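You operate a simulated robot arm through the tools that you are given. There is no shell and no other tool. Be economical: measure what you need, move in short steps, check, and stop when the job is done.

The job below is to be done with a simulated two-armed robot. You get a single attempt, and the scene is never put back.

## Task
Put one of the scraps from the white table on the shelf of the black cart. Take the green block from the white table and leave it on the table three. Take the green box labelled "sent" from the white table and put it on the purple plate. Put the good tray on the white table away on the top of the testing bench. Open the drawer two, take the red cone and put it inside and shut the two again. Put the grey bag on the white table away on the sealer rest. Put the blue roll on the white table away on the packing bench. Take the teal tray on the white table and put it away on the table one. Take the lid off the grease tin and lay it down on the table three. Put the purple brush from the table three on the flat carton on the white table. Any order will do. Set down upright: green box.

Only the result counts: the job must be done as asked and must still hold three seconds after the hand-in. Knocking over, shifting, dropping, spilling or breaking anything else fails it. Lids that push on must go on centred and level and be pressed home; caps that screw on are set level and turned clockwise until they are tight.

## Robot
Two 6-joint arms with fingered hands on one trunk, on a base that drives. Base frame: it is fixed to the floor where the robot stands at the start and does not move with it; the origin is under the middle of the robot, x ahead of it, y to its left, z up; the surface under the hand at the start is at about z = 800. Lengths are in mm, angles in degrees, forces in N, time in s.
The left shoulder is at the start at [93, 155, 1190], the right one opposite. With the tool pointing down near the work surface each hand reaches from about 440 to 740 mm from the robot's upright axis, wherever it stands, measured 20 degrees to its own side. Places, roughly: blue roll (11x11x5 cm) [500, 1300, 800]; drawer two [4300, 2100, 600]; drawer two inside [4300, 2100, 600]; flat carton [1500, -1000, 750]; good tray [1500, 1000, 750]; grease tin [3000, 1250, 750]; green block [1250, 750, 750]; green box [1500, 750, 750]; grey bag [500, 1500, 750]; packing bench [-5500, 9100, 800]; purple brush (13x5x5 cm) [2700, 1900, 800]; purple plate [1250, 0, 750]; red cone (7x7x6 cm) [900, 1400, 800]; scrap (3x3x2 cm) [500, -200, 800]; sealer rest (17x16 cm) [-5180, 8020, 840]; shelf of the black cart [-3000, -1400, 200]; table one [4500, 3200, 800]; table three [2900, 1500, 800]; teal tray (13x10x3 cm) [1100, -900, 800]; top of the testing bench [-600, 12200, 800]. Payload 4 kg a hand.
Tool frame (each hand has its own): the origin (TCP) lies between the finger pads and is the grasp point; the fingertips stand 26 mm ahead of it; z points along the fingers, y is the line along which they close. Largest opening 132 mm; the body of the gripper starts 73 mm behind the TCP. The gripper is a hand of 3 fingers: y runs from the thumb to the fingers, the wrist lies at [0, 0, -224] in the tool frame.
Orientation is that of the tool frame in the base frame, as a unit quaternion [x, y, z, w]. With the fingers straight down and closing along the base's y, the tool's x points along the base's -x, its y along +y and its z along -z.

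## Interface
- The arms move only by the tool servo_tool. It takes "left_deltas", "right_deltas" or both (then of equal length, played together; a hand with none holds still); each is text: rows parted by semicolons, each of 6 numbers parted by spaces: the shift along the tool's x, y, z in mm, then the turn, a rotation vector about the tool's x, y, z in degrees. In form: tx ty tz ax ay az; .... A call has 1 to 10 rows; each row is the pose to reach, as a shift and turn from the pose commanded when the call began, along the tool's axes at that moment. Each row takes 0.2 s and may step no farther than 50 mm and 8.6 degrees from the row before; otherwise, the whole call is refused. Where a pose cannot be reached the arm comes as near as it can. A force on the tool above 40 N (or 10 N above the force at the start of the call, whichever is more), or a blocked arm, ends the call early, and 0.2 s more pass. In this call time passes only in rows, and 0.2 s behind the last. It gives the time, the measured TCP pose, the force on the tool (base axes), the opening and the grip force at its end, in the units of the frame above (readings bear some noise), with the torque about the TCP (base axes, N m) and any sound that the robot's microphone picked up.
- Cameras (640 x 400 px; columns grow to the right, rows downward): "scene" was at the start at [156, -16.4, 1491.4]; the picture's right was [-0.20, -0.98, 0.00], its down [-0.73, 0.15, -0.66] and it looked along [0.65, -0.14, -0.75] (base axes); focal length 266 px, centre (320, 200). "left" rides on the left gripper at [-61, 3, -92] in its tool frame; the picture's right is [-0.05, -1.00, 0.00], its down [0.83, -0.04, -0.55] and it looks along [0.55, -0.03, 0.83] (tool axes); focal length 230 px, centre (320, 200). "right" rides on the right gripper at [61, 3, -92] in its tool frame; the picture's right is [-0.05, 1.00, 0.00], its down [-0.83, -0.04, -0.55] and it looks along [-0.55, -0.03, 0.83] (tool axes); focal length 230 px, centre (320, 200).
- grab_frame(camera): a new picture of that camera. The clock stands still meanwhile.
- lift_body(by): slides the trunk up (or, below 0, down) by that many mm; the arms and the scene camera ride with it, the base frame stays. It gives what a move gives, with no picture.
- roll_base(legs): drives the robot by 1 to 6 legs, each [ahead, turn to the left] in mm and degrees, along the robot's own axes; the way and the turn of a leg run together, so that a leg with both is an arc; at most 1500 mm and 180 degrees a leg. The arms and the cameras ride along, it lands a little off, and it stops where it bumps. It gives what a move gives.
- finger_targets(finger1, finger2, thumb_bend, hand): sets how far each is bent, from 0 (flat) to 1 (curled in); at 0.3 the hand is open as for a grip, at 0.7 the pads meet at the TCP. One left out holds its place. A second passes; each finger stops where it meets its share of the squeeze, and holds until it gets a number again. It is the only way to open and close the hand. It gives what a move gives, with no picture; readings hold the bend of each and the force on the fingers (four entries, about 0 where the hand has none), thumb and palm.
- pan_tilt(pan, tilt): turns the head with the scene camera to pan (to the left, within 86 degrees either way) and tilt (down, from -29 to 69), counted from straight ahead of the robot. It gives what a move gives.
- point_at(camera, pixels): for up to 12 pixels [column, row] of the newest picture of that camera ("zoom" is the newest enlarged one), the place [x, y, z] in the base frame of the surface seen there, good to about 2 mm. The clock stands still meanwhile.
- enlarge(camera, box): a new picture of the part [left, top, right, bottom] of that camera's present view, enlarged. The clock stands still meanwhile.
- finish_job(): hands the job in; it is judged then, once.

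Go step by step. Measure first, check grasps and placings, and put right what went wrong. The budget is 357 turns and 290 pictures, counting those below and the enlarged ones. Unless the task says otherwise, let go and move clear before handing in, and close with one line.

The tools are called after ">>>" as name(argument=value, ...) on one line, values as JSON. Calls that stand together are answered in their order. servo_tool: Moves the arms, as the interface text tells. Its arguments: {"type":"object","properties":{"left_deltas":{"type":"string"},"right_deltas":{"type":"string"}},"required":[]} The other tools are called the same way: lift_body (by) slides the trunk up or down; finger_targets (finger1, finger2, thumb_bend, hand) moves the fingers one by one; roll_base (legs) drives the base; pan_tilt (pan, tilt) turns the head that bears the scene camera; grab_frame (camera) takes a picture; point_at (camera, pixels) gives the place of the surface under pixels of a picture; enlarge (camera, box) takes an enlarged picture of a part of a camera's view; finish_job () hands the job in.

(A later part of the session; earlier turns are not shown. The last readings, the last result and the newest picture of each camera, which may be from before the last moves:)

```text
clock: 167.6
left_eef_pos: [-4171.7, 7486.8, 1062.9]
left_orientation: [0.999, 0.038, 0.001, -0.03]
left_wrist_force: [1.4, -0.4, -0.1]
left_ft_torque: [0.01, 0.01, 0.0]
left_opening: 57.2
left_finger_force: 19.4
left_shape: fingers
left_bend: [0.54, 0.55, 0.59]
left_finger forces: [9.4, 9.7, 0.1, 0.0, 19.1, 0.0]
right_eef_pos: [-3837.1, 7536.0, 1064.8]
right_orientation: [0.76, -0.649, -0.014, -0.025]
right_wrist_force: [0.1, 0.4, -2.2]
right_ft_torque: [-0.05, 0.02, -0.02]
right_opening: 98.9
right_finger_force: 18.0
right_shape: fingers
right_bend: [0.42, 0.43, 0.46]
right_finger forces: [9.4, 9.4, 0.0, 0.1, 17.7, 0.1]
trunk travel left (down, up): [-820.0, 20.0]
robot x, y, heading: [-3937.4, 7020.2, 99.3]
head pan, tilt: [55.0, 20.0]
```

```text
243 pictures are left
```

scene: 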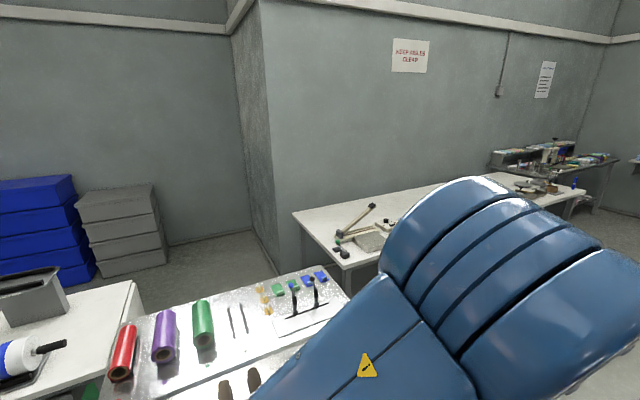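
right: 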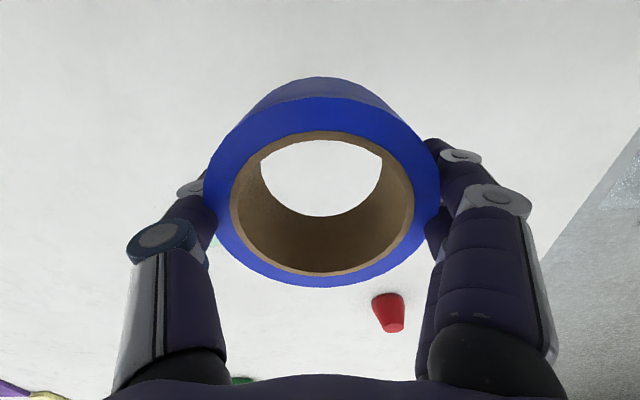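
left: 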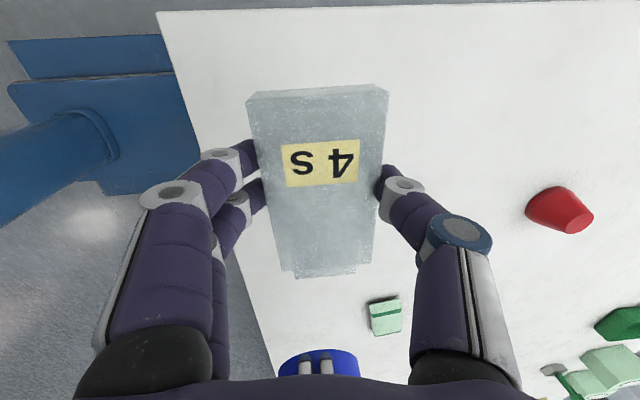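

A sealer-like device sits at (365,235) on the far white bench. I'll move to about (−3950,7970) and face it.

>>> roll_base(legs=[[0, -8], [950, 0], [0, 88]])

>>> pan_tilt(pan=0, tilt=30)

>>> grab_frame(camera="scene")

```text
clock: 176.7
left_eef_pos: [-4441.4, 7868.2, 1080.6]
left_orientation: [0.782, 0.622, -0.037, -0.033]
left_wrist_force: [-0.4, -0.9, 0.0]
left_ft_torque: [-0.05, 0.01, -0.01]
left_opening: 56.8
left_finger_force: 18.7
left_shape: fingers
left_bend: [0.54, 0.55, 0.59]
left_finger forces: [9.2, 9.4, 0.1, 0.0, 18.6, 0.1]
right_eef_pos: [-4387.1, 8213.5, 1082.6]
right_orientation: [0.996, -0.077, -0.046, -0.016]
right_wrist_force: [-0.2, -0.2, -2.4]
right_ft_torque: [-0.01, -0.01, -0.01]
right_opening: 98.0
right_finger_force: 17.8
right_shape: fingers
right_bend: [0.42, 0.43, 0.46]
right_finger forces: [8.3, 9.3, 0.1, 0.1, 17.2, 0.1]
trunk travel left (down, up): [-820.0, 20.0]
robot x, y, heading: [-3960.4, 7970.2, 171.9]
head pan, tilt: [55.0, 20.0]
stopped in leg 3: the robot was blocked; the commanded pose is now the measured one
```

```text
clock: 177.9
left_eef_pos: [-4440.9, 7868.3, 1079.3]
left_orientation: [0.782, 0.622, -0.035, -0.033]
left_wrist_force: [0.6, 0.5, 0.4]
left_ft_torque: [0.02, -0.01, 0.01]
left_opening: 56.8
left_finger_force: 18.5
left_shape: fingers
left_bend: [0.54, 0.55, 0.59]
left_finger forces: [9.2, 9.5, 0.1, 0.0, 18.7, 0.0]
right_eef_pos: [-4386.2, 8212.0, 1082.9]
right_orientation: [0.996, -0.076, -0.045, -0.015]
right_wrist_force: [-0.3, -0.9, -1.5]
right_ft_torque: [0.0, -0.01, 0.03]
right_opening: 98.2
right_finger_force: 17.2
right_shape: fingers
right_bend: [0.42, 0.43, 0.46]
right_finger forces: [8.4, 9.3, 0.0, 0.0, 17.1, 0.1]
trunk travel left (down, up): [-820.0, 20.0]
robot x, y, heading: [-3956.6, 7973.3, 172.0]
head pan, tilt: [0.0, 30.0]
```

```text
242 pictures are left
```

scene: 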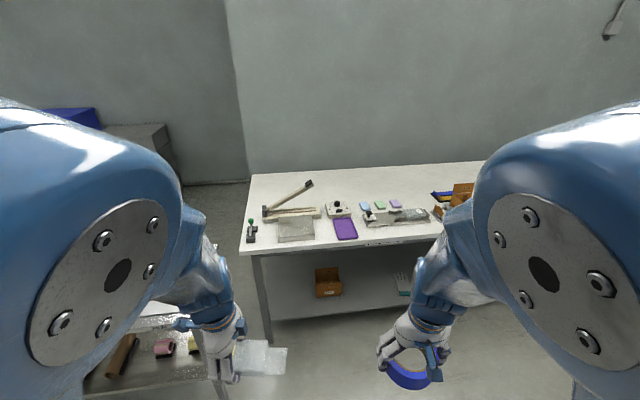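

The sealer with its handle is at (290,210), with a rest block at (297,230). Enlarging and measuring.

>>> enlarge(camera="scene", box=[230, 150, 470, 300])

>>> point_at(camera="scene", pixels=[[297, 222], [280, 238], [314, 236], [297, 240], [285, 214], [308, 186], [344, 228], [372, 225], [320, 240], [340, 236], [255, 262], [250, 230]])

>>> grab_frame(camera="right")

```text
2.67 times, centred on (350, 225) of scene
```

zoom: 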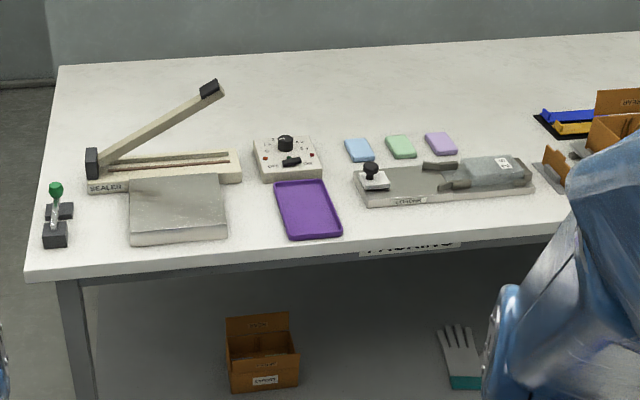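

```text
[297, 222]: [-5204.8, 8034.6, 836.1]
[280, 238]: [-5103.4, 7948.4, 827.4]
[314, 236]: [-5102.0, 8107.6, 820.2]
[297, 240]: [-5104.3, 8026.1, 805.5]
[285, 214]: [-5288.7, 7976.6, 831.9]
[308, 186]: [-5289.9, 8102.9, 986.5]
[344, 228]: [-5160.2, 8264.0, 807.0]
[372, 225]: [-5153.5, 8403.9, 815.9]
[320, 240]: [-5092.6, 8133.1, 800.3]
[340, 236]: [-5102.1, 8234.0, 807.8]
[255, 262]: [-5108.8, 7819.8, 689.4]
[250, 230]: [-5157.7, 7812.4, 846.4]
```

```text
240 pictures are left
```

right: 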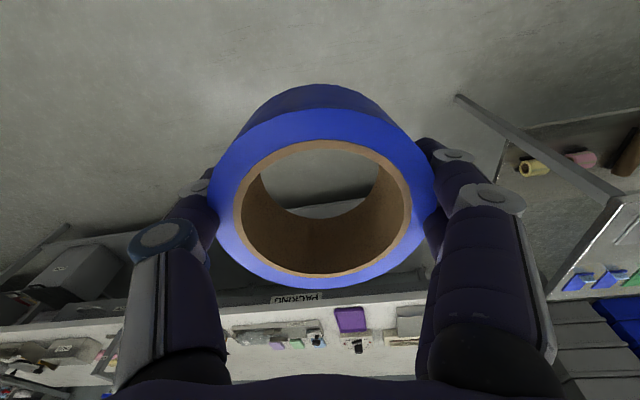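

Sealer rest: top z≈836, centre (−5185,8028). I need the extents of the near table (lower left) before driving in.

>>> point_at(camera="scene", pixels=[[195, 355], [120, 375], [160, 305], [205, 380], [150, 320], [95, 385], [330, 248], [440, 242], [180, 345], [272, 338]])

>>> pan_tilt(pan=25, tilt=50)

>>> grab_frame(camera="scene")

```text
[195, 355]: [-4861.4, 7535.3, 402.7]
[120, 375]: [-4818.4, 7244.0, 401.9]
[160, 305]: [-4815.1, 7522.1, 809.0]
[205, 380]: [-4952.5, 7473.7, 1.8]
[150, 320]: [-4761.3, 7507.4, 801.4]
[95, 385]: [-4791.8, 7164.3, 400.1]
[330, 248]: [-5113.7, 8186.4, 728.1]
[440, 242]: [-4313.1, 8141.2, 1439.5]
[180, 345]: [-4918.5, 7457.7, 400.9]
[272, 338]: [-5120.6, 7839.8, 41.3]
```

```text
clock: 178.8
left_eef_pos: [-4442.6, 7868.8, 1081.2]
left_orientation: [0.781, 0.623, -0.035, -0.034]
left_wrist_force: [-0.2, -0.5, 0.0]
left_ft_torque: [0.0, 0.0, -0.03]
left_opening: 56.7
left_finger_force: 19.1
left_shape: fingers
left_bend: [0.54, 0.55, 0.59]
left_finger forces: [9.2, 9.6, 0.1, 0.0, 18.7, 0.1]
right_eef_pos: [-4387.1, 8211.5, 1083.9]
right_orientation: [0.996, -0.075, -0.046, -0.016]
right_wrist_force: [-0.2, 0.2, -0.9]
right_ft_torque: [0.03, 0.01, -0.02]
right_opening: 98.2
right_finger_force: 18.1
right_shape: fingers
right_bend: [0.42, 0.43, 0.46]
right_finger forces: [8.3, 9.3, 0.1, 0.0, 17.1, 0.0]
trunk travel left (down, up): [-820.0, 20.0]
robot x, y, heading: [-3959.8, 7965.5, 172.2]
head pan, tilt: [25.0, 50.0]
```

```text
239 pictures are left
```

scene: 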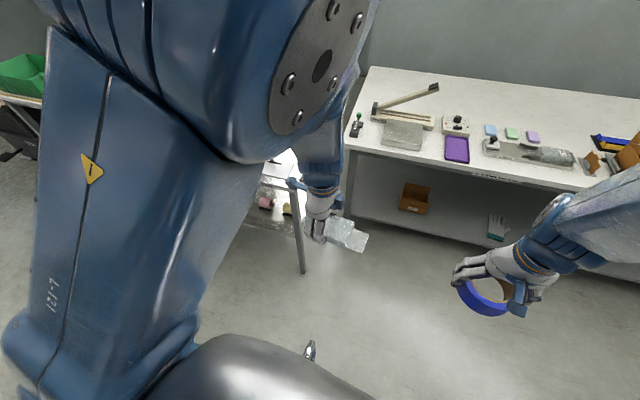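

Table two's neighbour ends at y≈7550, so there is room. Levelling and re-extending both arms.

>>> servo_tool(left_deltas="0 -32 20 -2.8 0 0; 0 -64 40 -5.6 0.7 -0.5; 0 -96 60 -5.6 0.7 -0.5; 0 -96 60 -5.6 0.7 -0.5", right_deltas="-34 0 20 -0.8 2.7 -0.3; -68 0 40 -1.5 5.4 -0.6; -100 0 60 -1.5 5.4 -0.6; -100 0 60 -1.5 5.4 -0.6")

```text
clock: 179.8
left_eef_pos: [-4527.8, 7889.4, 1028.8]
left_orientation: [0.785, 0.619, 0.004, -0.007]
left_wrist_force: [0.5, -0.4, -0.7]
left_ft_torque: [0.0, -0.04, 0.0]
left_opening: 56.9
left_finger_force: 18.8
left_shape: fingers
left_bend: [0.54, 0.55, 0.59]
left_finger forces: [9.0, 9.5, 0.1, 0.1, 18.5, 0.0]
left hand out of reach, approached as far as the arm can: row 3, 4
right_eef_pos: [-4488.2, 8225.9, 1033.2]
right_orientation: [0.998, -0.071, 0.001, 0.001]
right_wrist_force: [0.2, -0.3, -1.4]
right_ft_torque: [0.0, -0.01, -0.04]
right_opening: 98.0
right_finger_force: 16.9
right_shape: fingers
right_bend: [0.42, 0.43, 0.46]
right_finger forces: [8.2, 9.4, 0.1, 0.0, 17.0, 0.1]
trunk travel left (down, up): [-820.0, 20.0]
robot x, y, heading: [-3956.6, 7970.0, 171.9]
head pan, tilt: [25.0, 50.0]
```

Left hand now sits 554 mm forward, 160 mm left. I'll line up at y≈8170 facing the bench, stopping short of it.

>>> roll_base(legs=[[0, -17], [480, 0], [0, 25]])

>>> pan_tilt(pan=0, tilt=50)

>>> grab_frame(camera="scene")

```text
clock: 182.0
left_eef_pos: [-4557.4, 8068.3, 1050.2]
left_orientation: [0.868, 0.496, -0.004, -0.026]
left_wrist_force: [-0.9, 0.7, 0.8]
left_ft_torque: [0.01, 0.0, 0.04]
left_opening: 56.5
left_finger_force: 18.5
left_shape: fingers
left_bend: [0.54, 0.55, 0.59]
left_finger forces: [9.3, 9.8, 0.0, 0.1, 18.9, 0.0]
right_eef_pos: [-4420.6, 8385.6, 1053.2]
right_orientation: [0.976, -0.217, -0.019, -0.007]
right_wrist_force: [0.5, -0.3, -1.4]
right_ft_torque: [0.01, 0.01, -0.01]
right_opening: 97.6
right_finger_force: 17.8
right_shape: fingers
right_bend: [0.42, 0.43, 0.46]
right_finger forces: [8.5, 9.2, 0.1, 0.1, 16.8, 0.1]
trunk travel left (down, up): [-820.0, 20.0]
robot x, y, heading: [-4029.1, 8000.6, 153.6]
head pan, tilt: [25.0, 50.0]
stopped in leg 2: the robot was blocked; the commanded pose is now the measured one
```

```text
clock: 182.9
left_eef_pos: [-4559.5, 8069.3, 1049.3]
left_orientation: [0.867, 0.497, -0.004, -0.024]
left_wrist_force: [-0.4, 0.8, -0.1]
left_ft_torque: [-0.01, 0.02, -0.02]
left_opening: 56.3
left_finger_force: 19.2
left_shape: fingers
left_bend: [0.54, 0.55, 0.59]
left_finger forces: [9.3, 9.7, 0.0, 0.1, 18.9, 0.0]
right_eef_pos: [-4423.2, 8385.6, 1051.0]
right_orientation: [0.976, -0.217, -0.016, -0.006]
right_wrist_force: [0.5, 1.3, -1.8]
right_ft_torque: [0.0, 0.01, -0.01]
right_opening: 97.6
right_finger_force: 17.3
right_shape: fingers
right_bend: [0.42, 0.43, 0.46]
right_finger forces: [8.7, 9.3, 0.0, 0.1, 17.0, 0.0]
trunk travel left (down, up): [-820.0, 20.0]
robot x, y, heading: [-4024.2, 7999.1, 153.9]
head pan, tilt: [0.0, 50.0]
```

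```text
238 pictures are left
```

scene: 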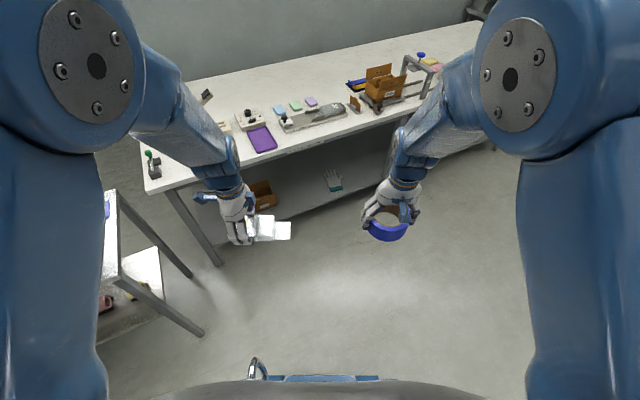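

Spurious stop again after a turn; I'll separate turning and driving.

>>> roll_base(legs=[[400, 0]])

>>> roll_base(legs=[[0, 26]])

>>> grab_frame(camera="scene")

```text
clock: 185.4
left_eef_pos: [-4912.6, 8243.4, 1049.4]
left_orientation: [0.867, 0.498, -0.004, -0.025]
left_wrist_force: [-0.7, 0.6, -0.1]
left_ft_torque: [0.0, -0.01, 0.02]
left_opening: 56.5
left_finger_force: 19.0
left_shape: fingers
left_bend: [0.54, 0.55, 0.59]
left_finger forces: [9.2, 9.6, 0.1, 0.0, 18.9, 0.0]
right_eef_pos: [-4777.8, 8559.8, 1053.0]
right_orientation: [0.976, -0.215, -0.018, -0.007]
right_wrist_force: [-0.3, -0.4, -1.4]
right_ft_torque: [0.0, -0.04, 0.03]
right_opening: 98.0
right_finger_force: 17.2
right_shape: fingers
right_bend: [0.42, 0.43, 0.46]
right_finger forces: [8.6, 9.2, 0.1, 0.1, 16.8, 0.0]
trunk travel left (down, up): [-820.0, 20.0]
robot x, y, heading: [-4378.3, 8177.5, 154.0]
head pan, tilt: [0.0, 50.0]
```

```text
clock: 187.2
left_eef_pos: [-4872.2, 7997.7, 1057.6]
left_orientation: [0.73, 0.682, -0.016, -0.027]
left_wrist_force: [-0.3, 1.0, 0.2]
left_ft_torque: [-0.03, 0.03, 0.0]
left_opening: 56.4
left_finger_force: 18.7
left_shape: fingers
left_bend: [0.54, 0.55, 0.59]
left_finger forces: [9.1, 9.4, 0.0, 0.1, 18.5, 0.0]
right_eef_pos: [-4889.7, 8344.4, 1059.6]
right_orientation: [1.0, 0.011, -0.027, -0.004]
right_wrist_force: [-0.1, -0.1, -1.7]
right_ft_torque: [-0.05, 0.0, 0.02]
right_opening: 97.3
right_finger_force: 16.4
right_shape: fingers
right_bend: [0.42, 0.43, 0.46]
right_finger forces: [8.0, 9.2, 0.1, 0.1, 16.3, 0.0]
trunk travel left (down, up): [-820.0, 20.0]
robot x, y, heading: [-4380.0, 8180.3, -180.0]
head pan, tilt: [0.0, 50.0]
```

```text
237 pictures are left
```

scene: 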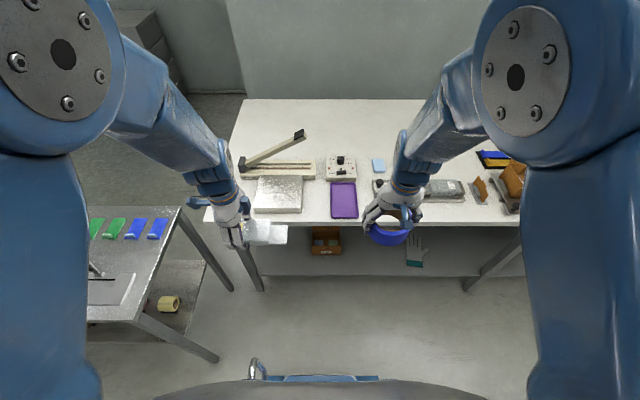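

Heading is exactly 180°. Measuring the rest and free areas on the packing bench from here.

>>> point_at(camera="scene", pixels=[[257, 208], [302, 210], [260, 180], [302, 180], [279, 195], [270, 163], [300, 133], [343, 200], [350, 130], [380, 120], [420, 218], [310, 222]])

>>> enlarge(camera="scene", box=[220, 80, 540, 280])

```text
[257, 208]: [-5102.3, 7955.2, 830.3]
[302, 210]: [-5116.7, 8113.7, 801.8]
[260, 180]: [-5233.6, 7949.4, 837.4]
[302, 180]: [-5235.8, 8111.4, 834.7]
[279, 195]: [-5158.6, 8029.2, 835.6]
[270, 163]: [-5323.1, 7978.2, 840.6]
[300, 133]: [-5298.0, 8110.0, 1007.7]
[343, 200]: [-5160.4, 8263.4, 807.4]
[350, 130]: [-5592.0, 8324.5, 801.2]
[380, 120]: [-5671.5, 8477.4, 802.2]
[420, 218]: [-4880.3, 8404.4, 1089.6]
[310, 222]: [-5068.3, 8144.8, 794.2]
```

```text
2.00 times, centred on (380, 180) of scene
```

zoom: 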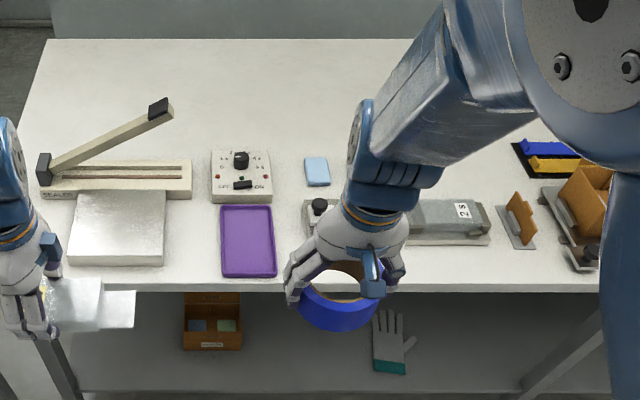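

Rest centre (−5180,8030), z 836. Levelling, extending the left hand 50 mm and shifting 13 mm toward +y.

>>> servo_tool(left_deltas="6 -25 5 -1.8 -0.4 0.2; 13 -50 10 -3.5 -0.8 0.4; 13 -50 10 -3.5 -0.8 0.4", right_deltas="-15 0 0 -0.2 1.5 0.6; -30 0 10 -0.5 3.1 1.3; -30 0 10 -0.5 3.1 1.3")

>>> roll_base(legs=[[240, 0]])

>>> grab_frame(camera="scene")

>>> grab_frame(camera="left")

```text
clock: 188.0
left_eef_pos: [-4900.0, 8011.3, 1061.1]
left_orientation: [0.732, 0.681, -0.009, -0.006]
left_wrist_force: [0.7, 0.0, -0.2]
left_ft_torque: [0.04, 0.02, -0.02]
left_opening: 56.4
left_finger_force: 18.6
left_shape: fingers
left_bend: [0.54, 0.55, 0.59]
left_finger forces: [9.0, 9.5, 0.0, 0.0, 18.5, 0.1]
right_eef_pos: [-4900.1, 8344.7, 1063.8]
right_orientation: [1.0, -0.002, -0.011, -0.001]
right_wrist_force: [0.4, -0.2, -1.9]
right_ft_torque: [0.0, 0.03, 0.01]
right_opening: 97.7
right_finger_force: 17.6
right_shape: fingers
right_bend: [0.42, 0.43, 0.46]
right_finger forces: [8.3, 9.2, 0.0, 0.0, 16.4, 0.0]
trunk travel left (down, up): [-820.0, 20.0]
robot x, y, heading: [-4381.1, 8180.7, -180.2]
head pan, tilt: [0.0, 50.0]
```

```text
clock: 189.7
left_eef_pos: [-5136.5, 8013.9, 1060.9]
left_orientation: [0.734, 0.679, -0.01, -0.006]
left_wrist_force: [0.2, 0.0, -0.2]
left_ft_torque: [0.01, -0.01, 0.03]
left_opening: 56.4
left_finger_force: 18.8
left_shape: fingers
left_bend: [0.54, 0.55, 0.59]
left_finger forces: [8.9, 9.5, 0.1, 0.0, 18.4, 0.1]
right_eef_pos: [-5137.0, 8347.4, 1064.5]
right_orientation: [1.0, -0.004, -0.011, -0.001]
right_wrist_force: [0.4, -0.1, -1.6]
right_ft_torque: [0.01, -0.03, 0.02]
right_opening: 97.6
right_finger_force: 17.0
right_shape: fingers
right_bend: [0.42, 0.43, 0.46]
right_finger forces: [8.1, 9.2, 0.1, 0.1, 16.5, 0.0]
trunk travel left (down, up): [-820.0, 20.0]
robot x, y, heading: [-4614.1, 8178.2, 179.8]
head pan, tilt: [0.0, 50.0]
```

```text
235 pictures are left
```

scene: 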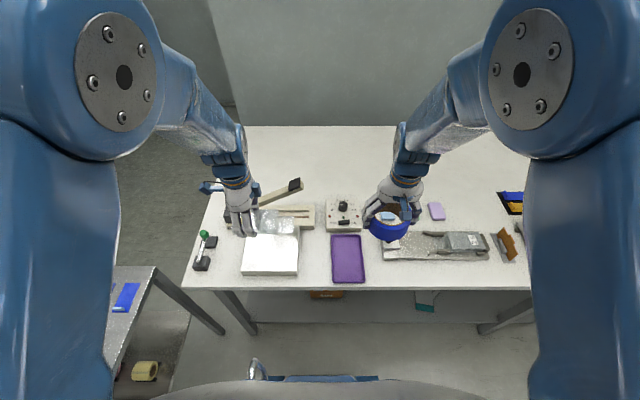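

```text
234 pictures are left
```

left: 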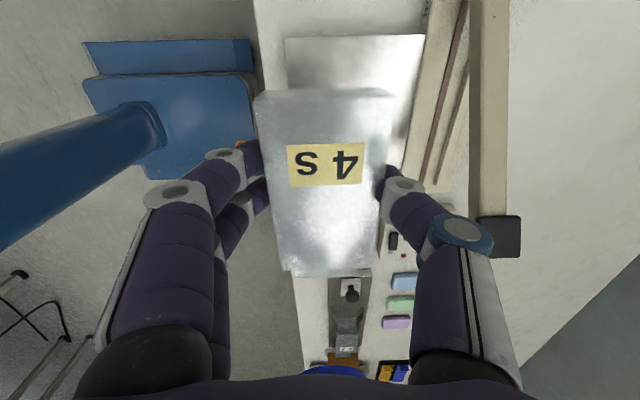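

Left hand is at (−5136,8014). I'll lower the trunk 95 mm, then move the left hand forward 28 mm and down.

>>> lift_body(by=-95)

>>> servo_tool(left_deltas="0 -14 20 0 0 0; 0 -28 40 0 0 0; 0 -28 65 0 0 0; 0 -28 82 0 0 0; 0 -28 82 0 0 0")

>>> grab_frame(camera="left")

```text
clock: 191.0
left_eef_pos: [-5122.5, 8011.2, 974.2]
left_orientation: [0.733, 0.68, -0.017, -0.011]
left_wrist_force: [-0.2, -0.3, -0.5]
left_ft_torque: [-0.03, -0.02, 0.01]
left_opening: 56.3
left_finger_force: 18.5
left_shape: fingers
left_bend: [0.54, 0.55, 0.59]
left_finger forces: [9.0, 9.5, 0.0, 0.1, 18.6, 0.0]
right_eef_pos: [-5122.7, 8348.3, 975.9]
right_orientation: [1.0, -0.004, -0.018, -0.002]
right_wrist_force: [0.0, 0.7, -1.9]
right_ft_torque: [0.0, -0.05, -0.01]
right_opening: 97.5
right_finger_force: 16.9
right_shape: fingers
right_bend: [0.42, 0.43, 0.46]
right_finger forces: [8.4, 9.2, 0.1, 0.1, 16.6, 0.1]
trunk travel left (down, up): [-725.0, 115.0]
robot x, y, heading: [-4612.3, 8180.2, 180.0]
head pan, tilt: [0.0, 50.0]
```

```text
clock: 192.2
left_eef_pos: [-5153.8, 8014.6, 893.3]
left_orientation: [0.733, 0.68, -0.016, -0.014]
left_wrist_force: [-0.1, 1.1, 0.0]
left_ft_torque: [-0.01, -0.02, 0.02]
left_opening: 56.2
left_finger_force: 18.7
left_shape: fingers
left_bend: [0.54, 0.55, 0.59]
left_finger forces: [9.0, 9.6, 0.0, 0.1, 18.5, 0.0]
right_eef_pos: [-5119.7, 8348.7, 975.9]
right_orientation: [1.0, -0.005, -0.018, -0.002]
right_wrist_force: [0.2, 0.1, -1.8]
right_ft_torque: [0.0, -0.03, -0.03]
right_opening: 97.0
right_finger_force: 16.8
right_shape: fingers
right_bend: [0.42, 0.43, 0.46]
right_finger forces: [8.3, 9.3, 0.0, 0.1, 16.6, 0.0]
trunk travel left (down, up): [-725.0, 115.0]
robot x, y, heading: [-4612.7, 8177.7, 179.9]
head pan, tilt: [0.0, 50.0]
```

```text
233 pictures are left
```

left: 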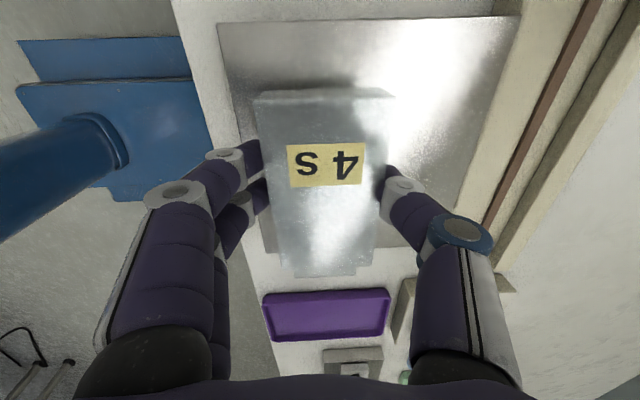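

Bag above the rest, slightly near the front edge. Moving 20 mm forward, 8 mm toward −y, and down ~18 mm.

>>> servo_tool(left_deltas="-4 -10 0 0 0 0; -8 -20 0 0 0 0; -8 -20 10 0 0 0; -8 -20 17 0 0 0; -8 -20 17 0 0 0")

>>> grab_frame(camera="left")

```text
clock: 193.4
left_eef_pos: [-5164.0, 8010.2, 876.9]
left_orientation: [0.736, 0.676, -0.014, -0.018]
left_wrist_force: [0.6, -0.3, 0.2]
left_ft_torque: [0.03, 0.0, 0.0]
left_opening: 56.5
left_finger_force: 18.6
left_shape: fingers
left_bend: [0.54, 0.55, 0.59]
left_finger forces: [8.9, 9.5, 0.0, 0.0, 18.6, 0.1]
left hand out of reach, approached as far as the arm can: row 1, 2, 3, 4, 5
right_eef_pos: [-5120.4, 8348.1, 978.1]
right_orientation: [1.0, -0.004, -0.019, -0.002]
right_wrist_force: [-0.3, -0.1, -2.0]
right_ft_torque: [-0.03, -0.01, -0.01]
right_opening: 97.6
right_finger_force: 17.2
right_shape: fingers
right_bend: [0.42, 0.43, 0.46]
right_finger forces: [8.4, 9.2, 0.0, 0.1, 16.5, 0.0]
trunk travel left (down, up): [-725.0, 115.0]
robot x, y, heading: [-4615.9, 8177.3, 179.7]
head pan, tilt: [0.0, 50.0]
```

```text
232 pictures are left
```

left: 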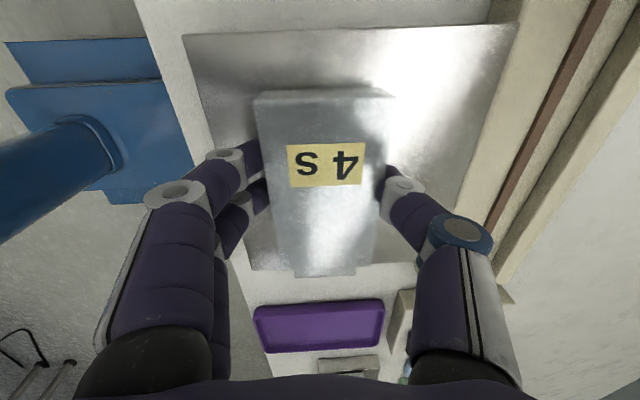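

The tail is close to the rest's right edge (row 268 vs 278). Shifting 14 mm more toward −y, then lowering the trunk 4 mm.

>>> servo_tool(left_deltas="-7 0 0 0 0 0; -14 0 0 0 0 0; -14 0 0 0 0 0")

>>> lift_body(by=-4)

>>> grab_frame(camera="left")

```text
clock: 194.2
left_eef_pos: [-5158.2, 7997.3, 877.1]
left_orientation: [0.736, 0.676, -0.013, -0.018]
left_wrist_force: [0.1, -0.1, 0.3]
left_ft_torque: [-0.01, -0.02, -0.01]
left_opening: 56.7
left_finger_force: 18.0
left_shape: fingers
left_bend: [0.54, 0.55, 0.59]
left_finger forces: [9.0, 9.5, 0.1, 0.1, 18.6, 0.1]
left hand out of reach, approached as far as the arm can: row 1, 2, 3
right_eef_pos: [-5121.1, 8348.5, 976.7]
right_orientation: [1.0, -0.005, -0.017, -0.002]
right_wrist_force: [0.0, 0.2, -1.7]
right_ft_torque: [0.01, 0.02, 0.01]
right_opening: 97.0
right_finger_force: 17.1
right_shape: fingers
right_bend: [0.42, 0.43, 0.46]
right_finger forces: [8.4, 9.2, 0.1, 0.0, 16.5, 0.0]
trunk travel left (down, up): [-725.0, 115.0]
robot x, y, heading: [-4615.5, 8177.8, 180.0]
head pan, tilt: [0.0, 50.0]
```

```text
clock: 194.8
left_eef_pos: [-5158.8, 7996.5, 873.0]
left_orientation: [0.736, 0.677, -0.013, -0.018]
left_wrist_force: [-0.3, 0.7, 0.3]
left_ft_torque: [0.0, -0.02, 0.02]
left_opening: 56.5
left_finger_force: 18.5
left_shape: fingers
left_bend: [0.54, 0.55, 0.59]
left_finger forces: [9.1, 9.4, 0.0, 0.0, 18.4, 0.0]
right_eef_pos: [-5120.6, 8349.0, 972.6]
right_orientation: [1.0, -0.005, -0.018, -0.001]
right_wrist_force: [-1.0, 0.0, -1.6]
right_ft_torque: [0.03, 0.0, 0.04]
right_opening: 97.0
right_finger_force: 16.6
right_shape: fingers
right_bend: [0.42, 0.43, 0.46]
right_finger forces: [8.4, 9.2, 0.0, 0.0, 16.5, 0.0]
trunk travel left (down, up): [-721.0, 119.0]
robot x, y, heading: [-4614.4, 8179.6, 180.0]
head pan, tilt: [0.0, 50.0]
```

```text
231 pictures are left
```

left: 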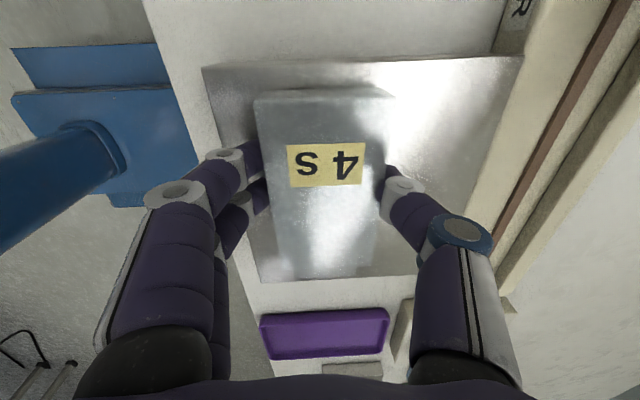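

Bag now well within the rest. Lowering 3 mm more to seek contact, then release.

>>> lift_body(by=-4)

```text
clock: 195.3
left_eef_pos: [-5158.3, 7996.3, 869.9]
left_orientation: [0.735, 0.677, -0.012, -0.018]
left_wrist_force: [0.5, -0.2, 1.2]
left_ft_torque: [0.02, -0.01, 0.04]
left_opening: 56.0
left_finger_force: 19.0
left_shape: fingers
left_bend: [0.54, 0.55, 0.59]
left_finger forces: [9.3, 9.6, 0.0, 0.1, 18.8, 0.1]
right_eef_pos: [-5120.6, 8348.7, 967.7]
right_orientation: [1.0, -0.004, -0.018, -0.002]
right_wrist_force: [-0.4, 0.2, -1.2]
right_ft_torque: [0.01, -0.03, -0.01]
right_opening: 97.0
right_finger_force: 17.0
right_shape: fingers
right_bend: [0.42, 0.43, 0.46]
right_finger forces: [8.4, 9.3, 0.0, 0.0, 16.4, 0.0]
trunk travel left (down, up): [-717.0, 123.0]
robot x, y, heading: [-4611.5, 8178.9, 179.7]
head pan, tilt: [0.0, 50.0]
```

Light contact (1.2 N). Opening the left hand.

>>> finger_targets(hand="left", finger1=0.42, finger2=0.42, thumb_bend=0.42)

>>> servo_tool(left_deltas="0 0 -25 0 0 0; 0 0 -60 0 0 0; 0 0 -100 0 0 0; 0 0 -130 0 0 0")

>>> grab_frame(camera="left")

```text
clock: 196.3
left_eef_pos: [-5157.2, 7995.9, 869.3]
left_orientation: [0.736, 0.677, -0.014, -0.018]
left_wrist_force: [-1.1, 0.8, -0.2]
left_ft_torque: [0.01, 0.01, -0.02]
left_opening: 94.1
left_finger_force: 0.1
left_shape: fingers
left_bend: [0.42, 0.42, 0.42]
left_finger forces: [0.1, 0.0, 0.1, 0.0, 0.0, 0.0]
right_eef_pos: [-5121.0, 8349.6, 969.3]
right_orientation: [1.0, -0.004, -0.019, -0.002]
right_wrist_force: [-0.3, 0.4, -1.0]
right_ft_torque: [0.0, 0.0, 0.01]
right_opening: 97.3
right_finger_force: 16.9
right_shape: fingers
right_bend: [0.42, 0.43, 0.46]
right_finger forces: [8.4, 9.2, 0.0, 0.0, 16.5, 0.1]
trunk travel left (down, up): [-717.0, 123.0]
robot x, y, heading: [-4614.4, 8179.3, 180.1]
head pan, tilt: [0.0, 50.0]
```

```text
clock: 197.3
left_eef_pos: [-5151.4, 7996.0, 999.3]
left_orientation: [0.736, 0.677, -0.013, -0.019]
left_wrist_force: [0.3, 0.0, 0.2]
left_ft_torque: [0.0, 0.03, 0.01]
left_opening: 94.3
left_finger_force: 0.0
left_shape: fingers
left_bend: [0.42, 0.42, 0.42]
left_finger forces: [0.1, 0.0, 0.0, 0.1, 0.1, 0.0]
right_eef_pos: [-5120.2, 8348.0, 968.6]
right_orientation: [1.0, -0.004, -0.02, -0.002]
right_wrist_force: [-0.4, 0.3, -1.9]
right_ft_torque: [-0.02, -0.02, -0.01]
right_opening: 97.2
right_finger_force: 16.8
right_shape: fingers
right_bend: [0.42, 0.43, 0.46]
right_finger forces: [8.4, 9.2, 0.1, 0.0, 16.5, 0.1]
trunk travel left (down, up): [-717.0, 123.0]
robot x, y, heading: [-4615.5, 8176.8, 180.0]
head pan, tilt: [0.0, 50.0]
```

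```text
230 pictures are left
```

left: 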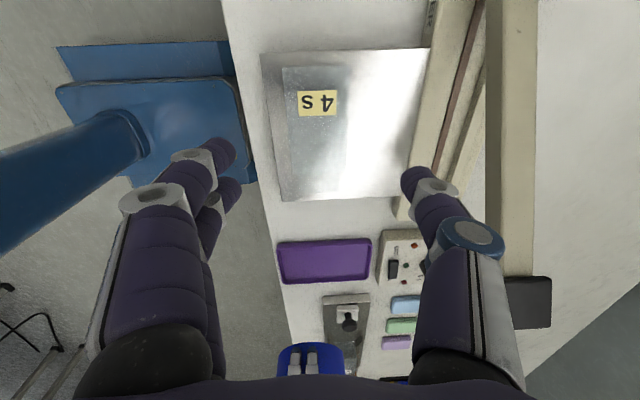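

The bag lies fully on the rest at (318,120). Now looking along the bench for a free spot for the roll.

>>> pan_tilt(pan=-50, tilt=30)

>>> grab_frame(camera="scene")

```text
clock: 198.5
left_eef_pos: [-5151.7, 7997.6, 998.7]
left_orientation: [0.736, 0.677, -0.013, -0.019]
left_wrist_force: [0.0, 0.2, -0.3]
left_ft_torque: [-0.01, -0.01, -0.01]
left_opening: 94.3
left_finger_force: 0.2
left_shape: fingers
left_bend: [0.42, 0.42, 0.42]
left_finger forces: [0.0, 0.1, 0.1, 0.1, 0.0, 0.0]
right_eef_pos: [-5121.4, 8347.9, 968.6]
right_orientation: [1.0, -0.004, -0.019, -0.002]
right_wrist_force: [-0.1, -1.3, -1.3]
right_ft_torque: [0.01, 0.02, 0.01]
right_opening: 97.5
right_finger_force: 16.8
right_shape: fingers
right_bend: [0.42, 0.43, 0.46]
right_finger forces: [8.3, 9.2, 0.0, 0.2, 16.5, 0.0]
trunk travel left (down, up): [-717.0, 123.0]
robot x, y, heading: [-4612.7, 8181.5, 179.8]
head pan, tilt: [-50.0, 30.0]
```

```text
229 pictures are left
```

scene: 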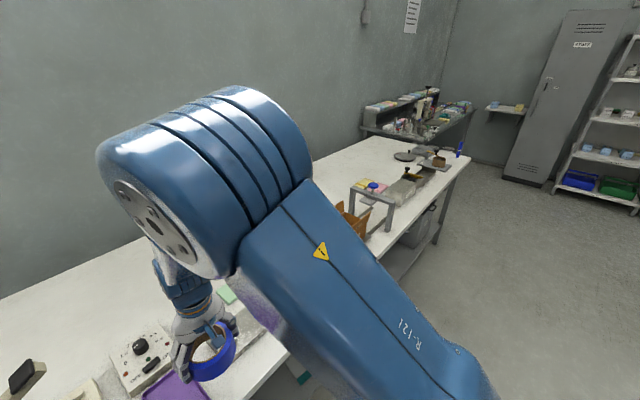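

>>> enlarge(camera="scene", box=[300, 110, 500, 235])

>>> point_at(camera="scene", pixels=[[350, 160], [385, 165], [440, 178], [425, 178], [355, 235], [410, 155], [437, 165], [460, 160], [405, 230], [330, 168], [395, 178]])

```text
3.20 times, centred on (400, 172) of scene
```

zoom: 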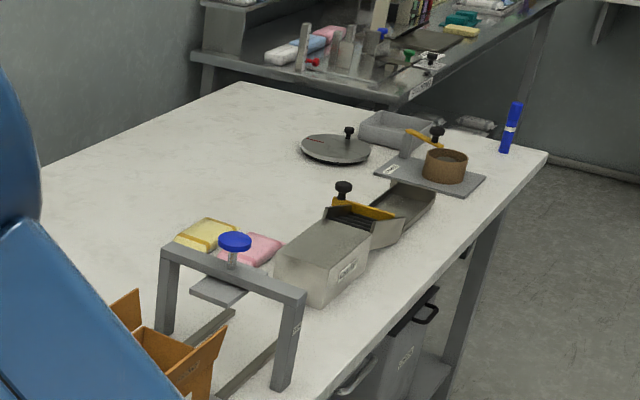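

```text
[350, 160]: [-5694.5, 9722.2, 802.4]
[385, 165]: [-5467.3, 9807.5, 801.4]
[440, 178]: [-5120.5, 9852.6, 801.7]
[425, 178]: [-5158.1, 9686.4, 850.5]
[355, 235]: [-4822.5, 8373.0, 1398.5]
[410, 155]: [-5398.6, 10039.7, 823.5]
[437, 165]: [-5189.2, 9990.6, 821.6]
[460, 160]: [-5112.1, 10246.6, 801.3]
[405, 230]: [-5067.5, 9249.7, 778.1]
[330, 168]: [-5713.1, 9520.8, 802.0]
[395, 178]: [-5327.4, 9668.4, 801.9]
```

The strip behind the scale, right of the pads, looks free. Checking it with a straight view.

>>> pan_tilt(pan=-25, tilt=45)

>>> grab_frame(camera="scene")

>>> grab_frame(camera="right")

```text
clock: 199.4
left_eef_pos: [-5151.5, 7997.3, 997.1]
left_orientation: [0.736, 0.676, -0.012, -0.018]
left_wrist_force: [-0.7, -0.6, 0.4]
left_ft_torque: [-0.01, -0.03, -0.02]
left_opening: 94.3
left_finger_force: 0.1
left_shape: fingers
left_bend: [0.42, 0.42, 0.42]
left_finger forces: [0.0, 0.1, 0.0, 0.0, 0.1, 0.1]
right_eef_pos: [-5120.7, 8348.0, 969.1]
right_orientation: [1.0, -0.004, -0.018, -0.001]
right_wrist_force: [-0.1, 0.0, -1.4]
right_ft_torque: [0.02, -0.04, -0.03]
right_opening: 97.3
right_finger_force: 16.6
right_shape: fingers
right_bend: [0.42, 0.43, 0.46]
right_finger forces: [8.4, 9.2, 0.1, 0.0, 16.5, 0.2]
trunk travel left (down, up): [-717.0, 123.0]
robot x, y, heading: [-4618.2, 8174.9, 180.0]
head pan, tilt: [-25.0, 45.0]
```

```text
227 pictures are left
```

scene: 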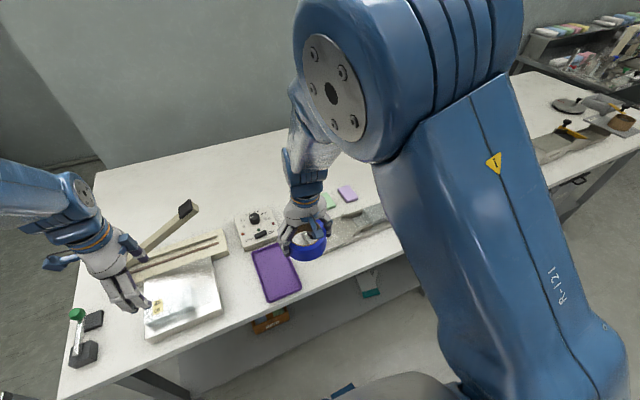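

```text
226 pictures are left
```

right: 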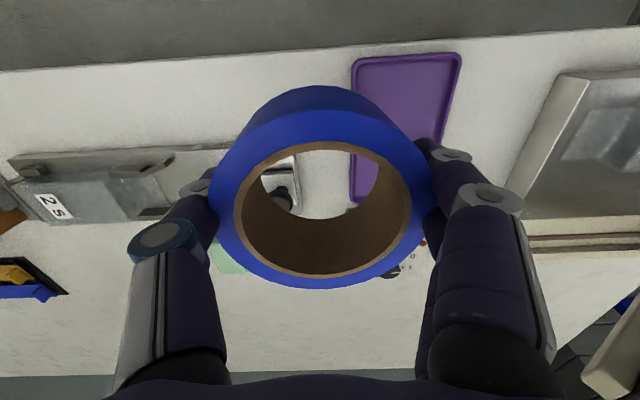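

The front strip before the scale (right image, (130,105)) looks wide. Measuring it.

>>> point_at(camera="right", pixels=[[130, 65], [130, 105], [130, 148], [230, 60], [240, 130], [30, 75], [15, 155], [200, 150], [350, 60], [100, 240], [150, 280], [200, 330]])

```text
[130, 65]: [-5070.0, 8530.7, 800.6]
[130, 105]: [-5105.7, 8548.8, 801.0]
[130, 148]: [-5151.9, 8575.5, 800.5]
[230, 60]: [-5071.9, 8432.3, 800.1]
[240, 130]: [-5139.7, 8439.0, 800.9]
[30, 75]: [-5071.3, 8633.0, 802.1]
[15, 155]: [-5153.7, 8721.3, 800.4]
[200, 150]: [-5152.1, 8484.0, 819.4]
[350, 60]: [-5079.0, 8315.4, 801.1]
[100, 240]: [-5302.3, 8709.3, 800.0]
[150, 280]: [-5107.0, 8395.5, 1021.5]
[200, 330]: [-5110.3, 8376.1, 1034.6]
```

The front strip is only 84 mm deep, but behind the scale around (−5345,8600) is free. I'll back out and shift toward +y.

>>> roll_base(legs=[[-600, 0]])

>>> roll_base(legs=[[0, -30]])

>>> roll_base(legs=[[440, 0]])

>>> roll_base(legs=[[0, 30]])

```text
clock: 202.7
left_eef_pos: [-4555.5, 7998.3, 998.9]
left_orientation: [0.739, 0.674, -0.012, -0.018]
left_wrist_force: [0.0, -0.5, -0.3]
left_ft_torque: [0.02, 0.04, 0.02]
left_opening: 94.2
left_finger_force: 0.0
left_shape: fingers
left_bend: [0.42, 0.42, 0.42]
left_finger forces: [0.0, 0.0, 0.0, 0.0, 0.0, 0.2]
right_eef_pos: [-4520.7, 8349.4, 967.3]
right_orientation: [1.0, -0.009, -0.018, -0.003]
right_wrist_force: [-0.1, 0.3, -1.3]
right_ft_torque: [-0.02, -0.03, 0.0]
right_opening: 97.6
right_finger_force: 17.3
right_shape: fingers
right_bend: [0.42, 0.43, 0.46]
right_finger forces: [8.3, 9.2, 0.0, 0.0, 16.5, 0.0]
trunk travel left (down, up): [-717.0, 123.0]
robot x, y, heading: [-4017.4, 8174.3, 179.7]
head pan, tilt: [-25.0, 45.0]
```

```text
clock: 204.7
left_eef_pos: [-4556.6, 8275.1, 1006.8]
left_orientation: [0.885, 0.465, -0.013, -0.029]
left_wrist_force: [-0.5, -0.3, 0.0]
left_ft_torque: [-0.03, -0.01, 0.01]
left_opening: 94.7
left_finger_force: 0.1
left_shape: fingers
left_bend: [0.42, 0.42, 0.42]
left_finger forces: [0.1, 0.0, 0.0, 0.0, 0.0, 0.1]
right_eef_pos: [-4355.9, 8567.6, 976.9]
right_orientation: [0.964, -0.263, -0.027, -0.009]
right_wrist_force: [-0.3, 0.3, -1.1]
right_ft_torque: [-0.01, 0.02, -0.01]
right_opening: 97.0
right_finger_force: 16.5
right_shape: fingers
right_bend: [0.43, 0.43, 0.46]
right_finger forces: [7.8, 9.1, 0.1, 0.1, 15.8, 0.0]
trunk travel left (down, up): [-717.0, 123.0]
robot x, y, heading: [-4020.9, 8169.2, 150.2]
head pan, tilt: [-25.0, 45.0]
```

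```text
clock: 207.4
left_eef_pos: [-4925.5, 8481.0, 1016.3]
left_orientation: [0.883, 0.468, -0.018, -0.036]
left_wrist_force: [0.9, 0.2, -1.3]
left_ft_torque: [-0.02, 0.02, 0.0]
left_opening: 94.7
left_finger_force: 0.0
left_shape: fingers
left_bend: [0.42, 0.42, 0.42]
left_finger forces: [0.0, 0.1, 0.1, 0.0, 0.0, 0.1]
right_eef_pos: [-4725.7, 8777.8, 986.3]
right_orientation: [0.965, -0.26, -0.035, -0.013]
right_wrist_force: [0.8, 0.1, -1.4]
right_ft_torque: [0.0, -0.03, 0.02]
right_opening: 97.2
right_finger_force: 16.5
right_shape: fingers
right_bend: [0.43, 0.43, 0.46]
right_finger forces: [7.9, 9.3, 0.0, 0.0, 16.2, 0.1]
trunk travel left (down, up): [-717.0, 123.0]
robot x, y, heading: [-4395.6, 8390.1, 150.4]
head pan, tilt: [-25.0, 45.0]
```

```text
clock: 209.3
left_eef_pos: [-4885.6, 8207.1, 1025.4]
left_orientation: [0.732, 0.68, -0.033, -0.036]
left_wrist_force: [-0.5, -0.4, 0.4]
left_ft_torque: [0.02, 0.04, -0.01]
left_opening: 94.8
left_finger_force: 0.1
left_shape: fingers
left_bend: [0.42, 0.42, 0.42]
left_finger forces: [0.1, 0.0, 0.1, 0.1, 0.1, 0.0]
right_eef_pos: [-4859.6, 8567.3, 993.6]
right_orientation: [0.999, -0.003, -0.046, -0.004]
right_wrist_force: [0.0, 0.5, -2.1]
right_ft_torque: [0.01, 0.01, 0.02]
right_opening: 97.1
right_finger_force: 16.2
right_shape: fingers
right_bend: [0.43, 0.43, 0.46]
right_finger forces: [7.5, 9.2, 0.1, 0.0, 15.7, 0.1]
trunk travel left (down, up): [-717.0, 123.0]
robot x, y, heading: [-4401.3, 8393.3, -179.7]
head pan, tilt: [-25.0, 45.0]
```

Now extending the right hand ~200 mm, levelling, and shifting to y≈8600.

>>> servo_tool(right_deltas="-40 -8 -5 -0.2 2.5 0; -80 -16 -5 -0.5 5.3 -0.3; -120 -24 -5 -0.5 5.3 -0.3; -160 -33 -5 -0.5 5.3 -0.3; -200 -33 -5 -0.5 5.3 -0.3; -200 -33 -5 -0.5 5.3 -0.3")

>>> roll_base(legs=[[285, 0]])

>>> grab_frame(camera="right")

```text
clock: 210.7
left_eef_pos: [-4864.8, 8205.8, 1033.1]
left_orientation: [0.731, 0.68, -0.041, -0.043]
left_wrist_force: [-0.2, 0.0, 0.2]
left_ft_torque: [0.01, 0.02, 0.0]
left_opening: 94.6
left_finger_force: 0.0
left_shape: fingers
left_bend: [0.42, 0.42, 0.42]
left_finger forces: [0.0, 0.0, 0.1, 0.0, 0.0, 0.0]
right_eef_pos: [-5040.5, 8603.2, 1030.7]
right_orientation: [1.0, -0.001, -0.009, -0.001]
right_wrist_force: [0.4, 1.0, -1.6]
right_ft_torque: [-0.01, 0.03, 0.02]
right_opening: 96.5
right_finger_force: 15.0
right_shape: fingers
right_bend: [0.43, 0.43, 0.46]
right_finger forces: [7.4, 8.6, 0.0, 0.0, 15.0, 0.1]
trunk travel left (down, up): [-717.0, 123.0]
robot x, y, heading: [-4396.6, 8393.6, -179.6]
head pan, tilt: [-25.0, 45.0]
```

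```text
clock: 212.7
left_eef_pos: [-5153.0, 8197.7, 1033.5]
left_orientation: [0.728, 0.683, -0.041, -0.041]
left_wrist_force: [1.1, 0.2, 0.8]
left_ft_torque: [-0.01, 0.0, 0.01]
left_opening: 95.0
left_finger_force: 0.1
left_shape: fingers
left_bend: [0.42, 0.42, 0.42]
left_finger forces: [0.0, 0.0, 0.0, 0.0, 0.0, 0.0]
right_eef_pos: [-5332.2, 8594.0, 1030.4]
right_orientation: [1.0, 0.003, -0.009, 0.001]
right_wrist_force: [1.0, 0.6, -1.6]
right_ft_torque: [-0.03, -0.02, 0.03]
right_opening: 96.4
right_finger_force: 15.1
right_shape: fingers
right_bend: [0.43, 0.43, 0.46]
right_finger forces: [7.4, 8.6, 0.1, 0.0, 14.8, 0.0]
trunk travel left (down, up): [-717.0, 123.0]
robot x, y, heading: [-4687.3, 8392.5, -179.3]
head pan, tilt: [-25.0, 45.0]
```

```text
225 pictures are left
```

right: 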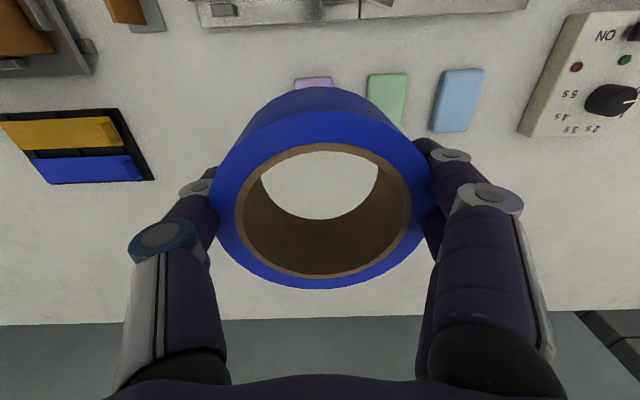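

Checking the positions of the pads and the colour box around the landing spot.

>>> point_at(camera="right", pixels=[[300, 85], [385, 98], [155, 175], [120, 110], [200, 110], [205, 30], [300, 28], [180, 150], [460, 130], [280, 310], [320, 180], [230, 100]])

```text
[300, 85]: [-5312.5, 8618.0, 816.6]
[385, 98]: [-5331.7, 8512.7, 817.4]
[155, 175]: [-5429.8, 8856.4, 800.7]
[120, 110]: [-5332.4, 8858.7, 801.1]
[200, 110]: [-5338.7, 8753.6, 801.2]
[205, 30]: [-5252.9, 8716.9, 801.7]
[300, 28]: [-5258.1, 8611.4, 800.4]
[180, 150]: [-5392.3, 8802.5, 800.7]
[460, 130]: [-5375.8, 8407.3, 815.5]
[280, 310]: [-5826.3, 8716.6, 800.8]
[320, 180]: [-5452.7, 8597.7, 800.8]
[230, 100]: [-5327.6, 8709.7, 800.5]
```

A purple pad lies right below; the clear gap is centred at about (−5345,8735). Shifting the right hand 138 mm toward +y.

>>> servo_tool(right_deltas="-3 -35 0 0 0 0; -6 -70 0 0 0 0; -10 -105 0 0 0 0; -12 -139 0 0 0 0; -12 -139 0 0 0 0")

>>> grab_frame(camera="right")

```text
clock: 213.9
left_eef_pos: [-5137.7, 8196.0, 1039.7]
left_orientation: [0.727, 0.683, -0.047, -0.047]
left_wrist_force: [0.4, 0.0, -0.3]
left_ft_torque: [0.0, -0.01, 0.0]
left_opening: 94.8
left_finger_force: 0.1
left_shape: fingers
left_bend: [0.42, 0.42, 0.42]
left_finger forces: [0.0, 0.0, 0.1, 0.1, 0.0, 0.0]
right_eef_pos: [-5331.8, 8735.1, 1040.3]
right_orientation: [1.0, 0.004, -0.017, 0.0]
right_wrist_force: [-1.4, -0.4, -1.5]
right_ft_torque: [0.03, 0.01, 0.03]
right_opening: 96.6
right_finger_force: 15.2
right_shape: fingers
right_bend: [0.43, 0.43, 0.46]
right_finger forces: [7.5, 8.7, 0.0, 0.0, 14.9, 0.0]
trunk travel left (down, up): [-717.0, 123.0]
robot x, y, heading: [-4688.0, 8392.0, -179.3]
head pan, tilt: [-25.0, 45.0]
```

```text
224 pictures are left
```

right: 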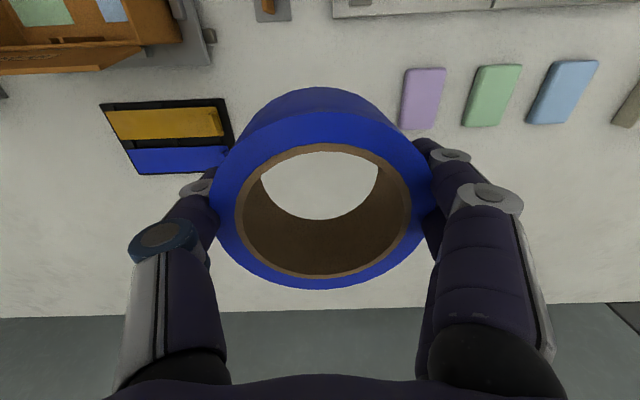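

>>> point_at(camera="right", pixels=[[403, 110], [235, 140], [228, 110], [300, 60], [330, 14], [320, 180]])

```text
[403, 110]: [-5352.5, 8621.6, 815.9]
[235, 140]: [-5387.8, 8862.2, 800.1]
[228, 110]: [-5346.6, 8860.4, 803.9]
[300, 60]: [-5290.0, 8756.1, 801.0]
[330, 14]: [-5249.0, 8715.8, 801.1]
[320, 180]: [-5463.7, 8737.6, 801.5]
```

Clear gap y 8640–8858. Lowering the right hand by 100 mm with the arm while raising the left, then finishing with the trunk.

>>> servo_tool(right_deltas="0 -3 35 0 0 0; 0 -6 70 0 0 0; 0 -6 100 0 0 0; 0 -6 100 0 0 0", left_deltas="0 0 -35 0 0 0; 0 0 -70 0 0 0; 0 0 -100 0 0 0; 0 0 -100 0 0 0")

```text
clock: 214.9
left_eef_pos: [-5154.2, 8195.6, 1113.4]
left_orientation: [0.728, 0.684, -0.035, -0.036]
left_wrist_force: [-0.8, -0.1, 0.6]
left_ft_torque: [0.02, 0.0, -0.06]
left_opening: 94.6
left_finger_force: 0.1
left_shape: fingers
left_bend: [0.42, 0.42, 0.42]
left_finger forces: [0.0, 0.0, 0.0, 0.0, 0.1, 0.0]
left hand out of reach, approached as far as the arm can: row 2, 3, 4
right_eef_pos: [-5331.7, 8740.8, 938.3]
right_orientation: [1.0, 0.005, -0.017, 0.002]
right_wrist_force: [-0.6, 0.9, -1.5]
right_ft_torque: [-0.01, -0.02, 0.03]
right_opening: 96.5
right_finger_force: 15.7
right_shape: fingers
right_bend: [0.43, 0.43, 0.46]
right_finger forces: [7.4, 8.7, 0.1, 0.0, 15.0, 0.1]
trunk travel left (down, up): [-717.0, 123.0]
robot x, y, heading: [-4688.5, 8392.3, -179.3]
head pan, tilt: [-25.0, 45.0]
```

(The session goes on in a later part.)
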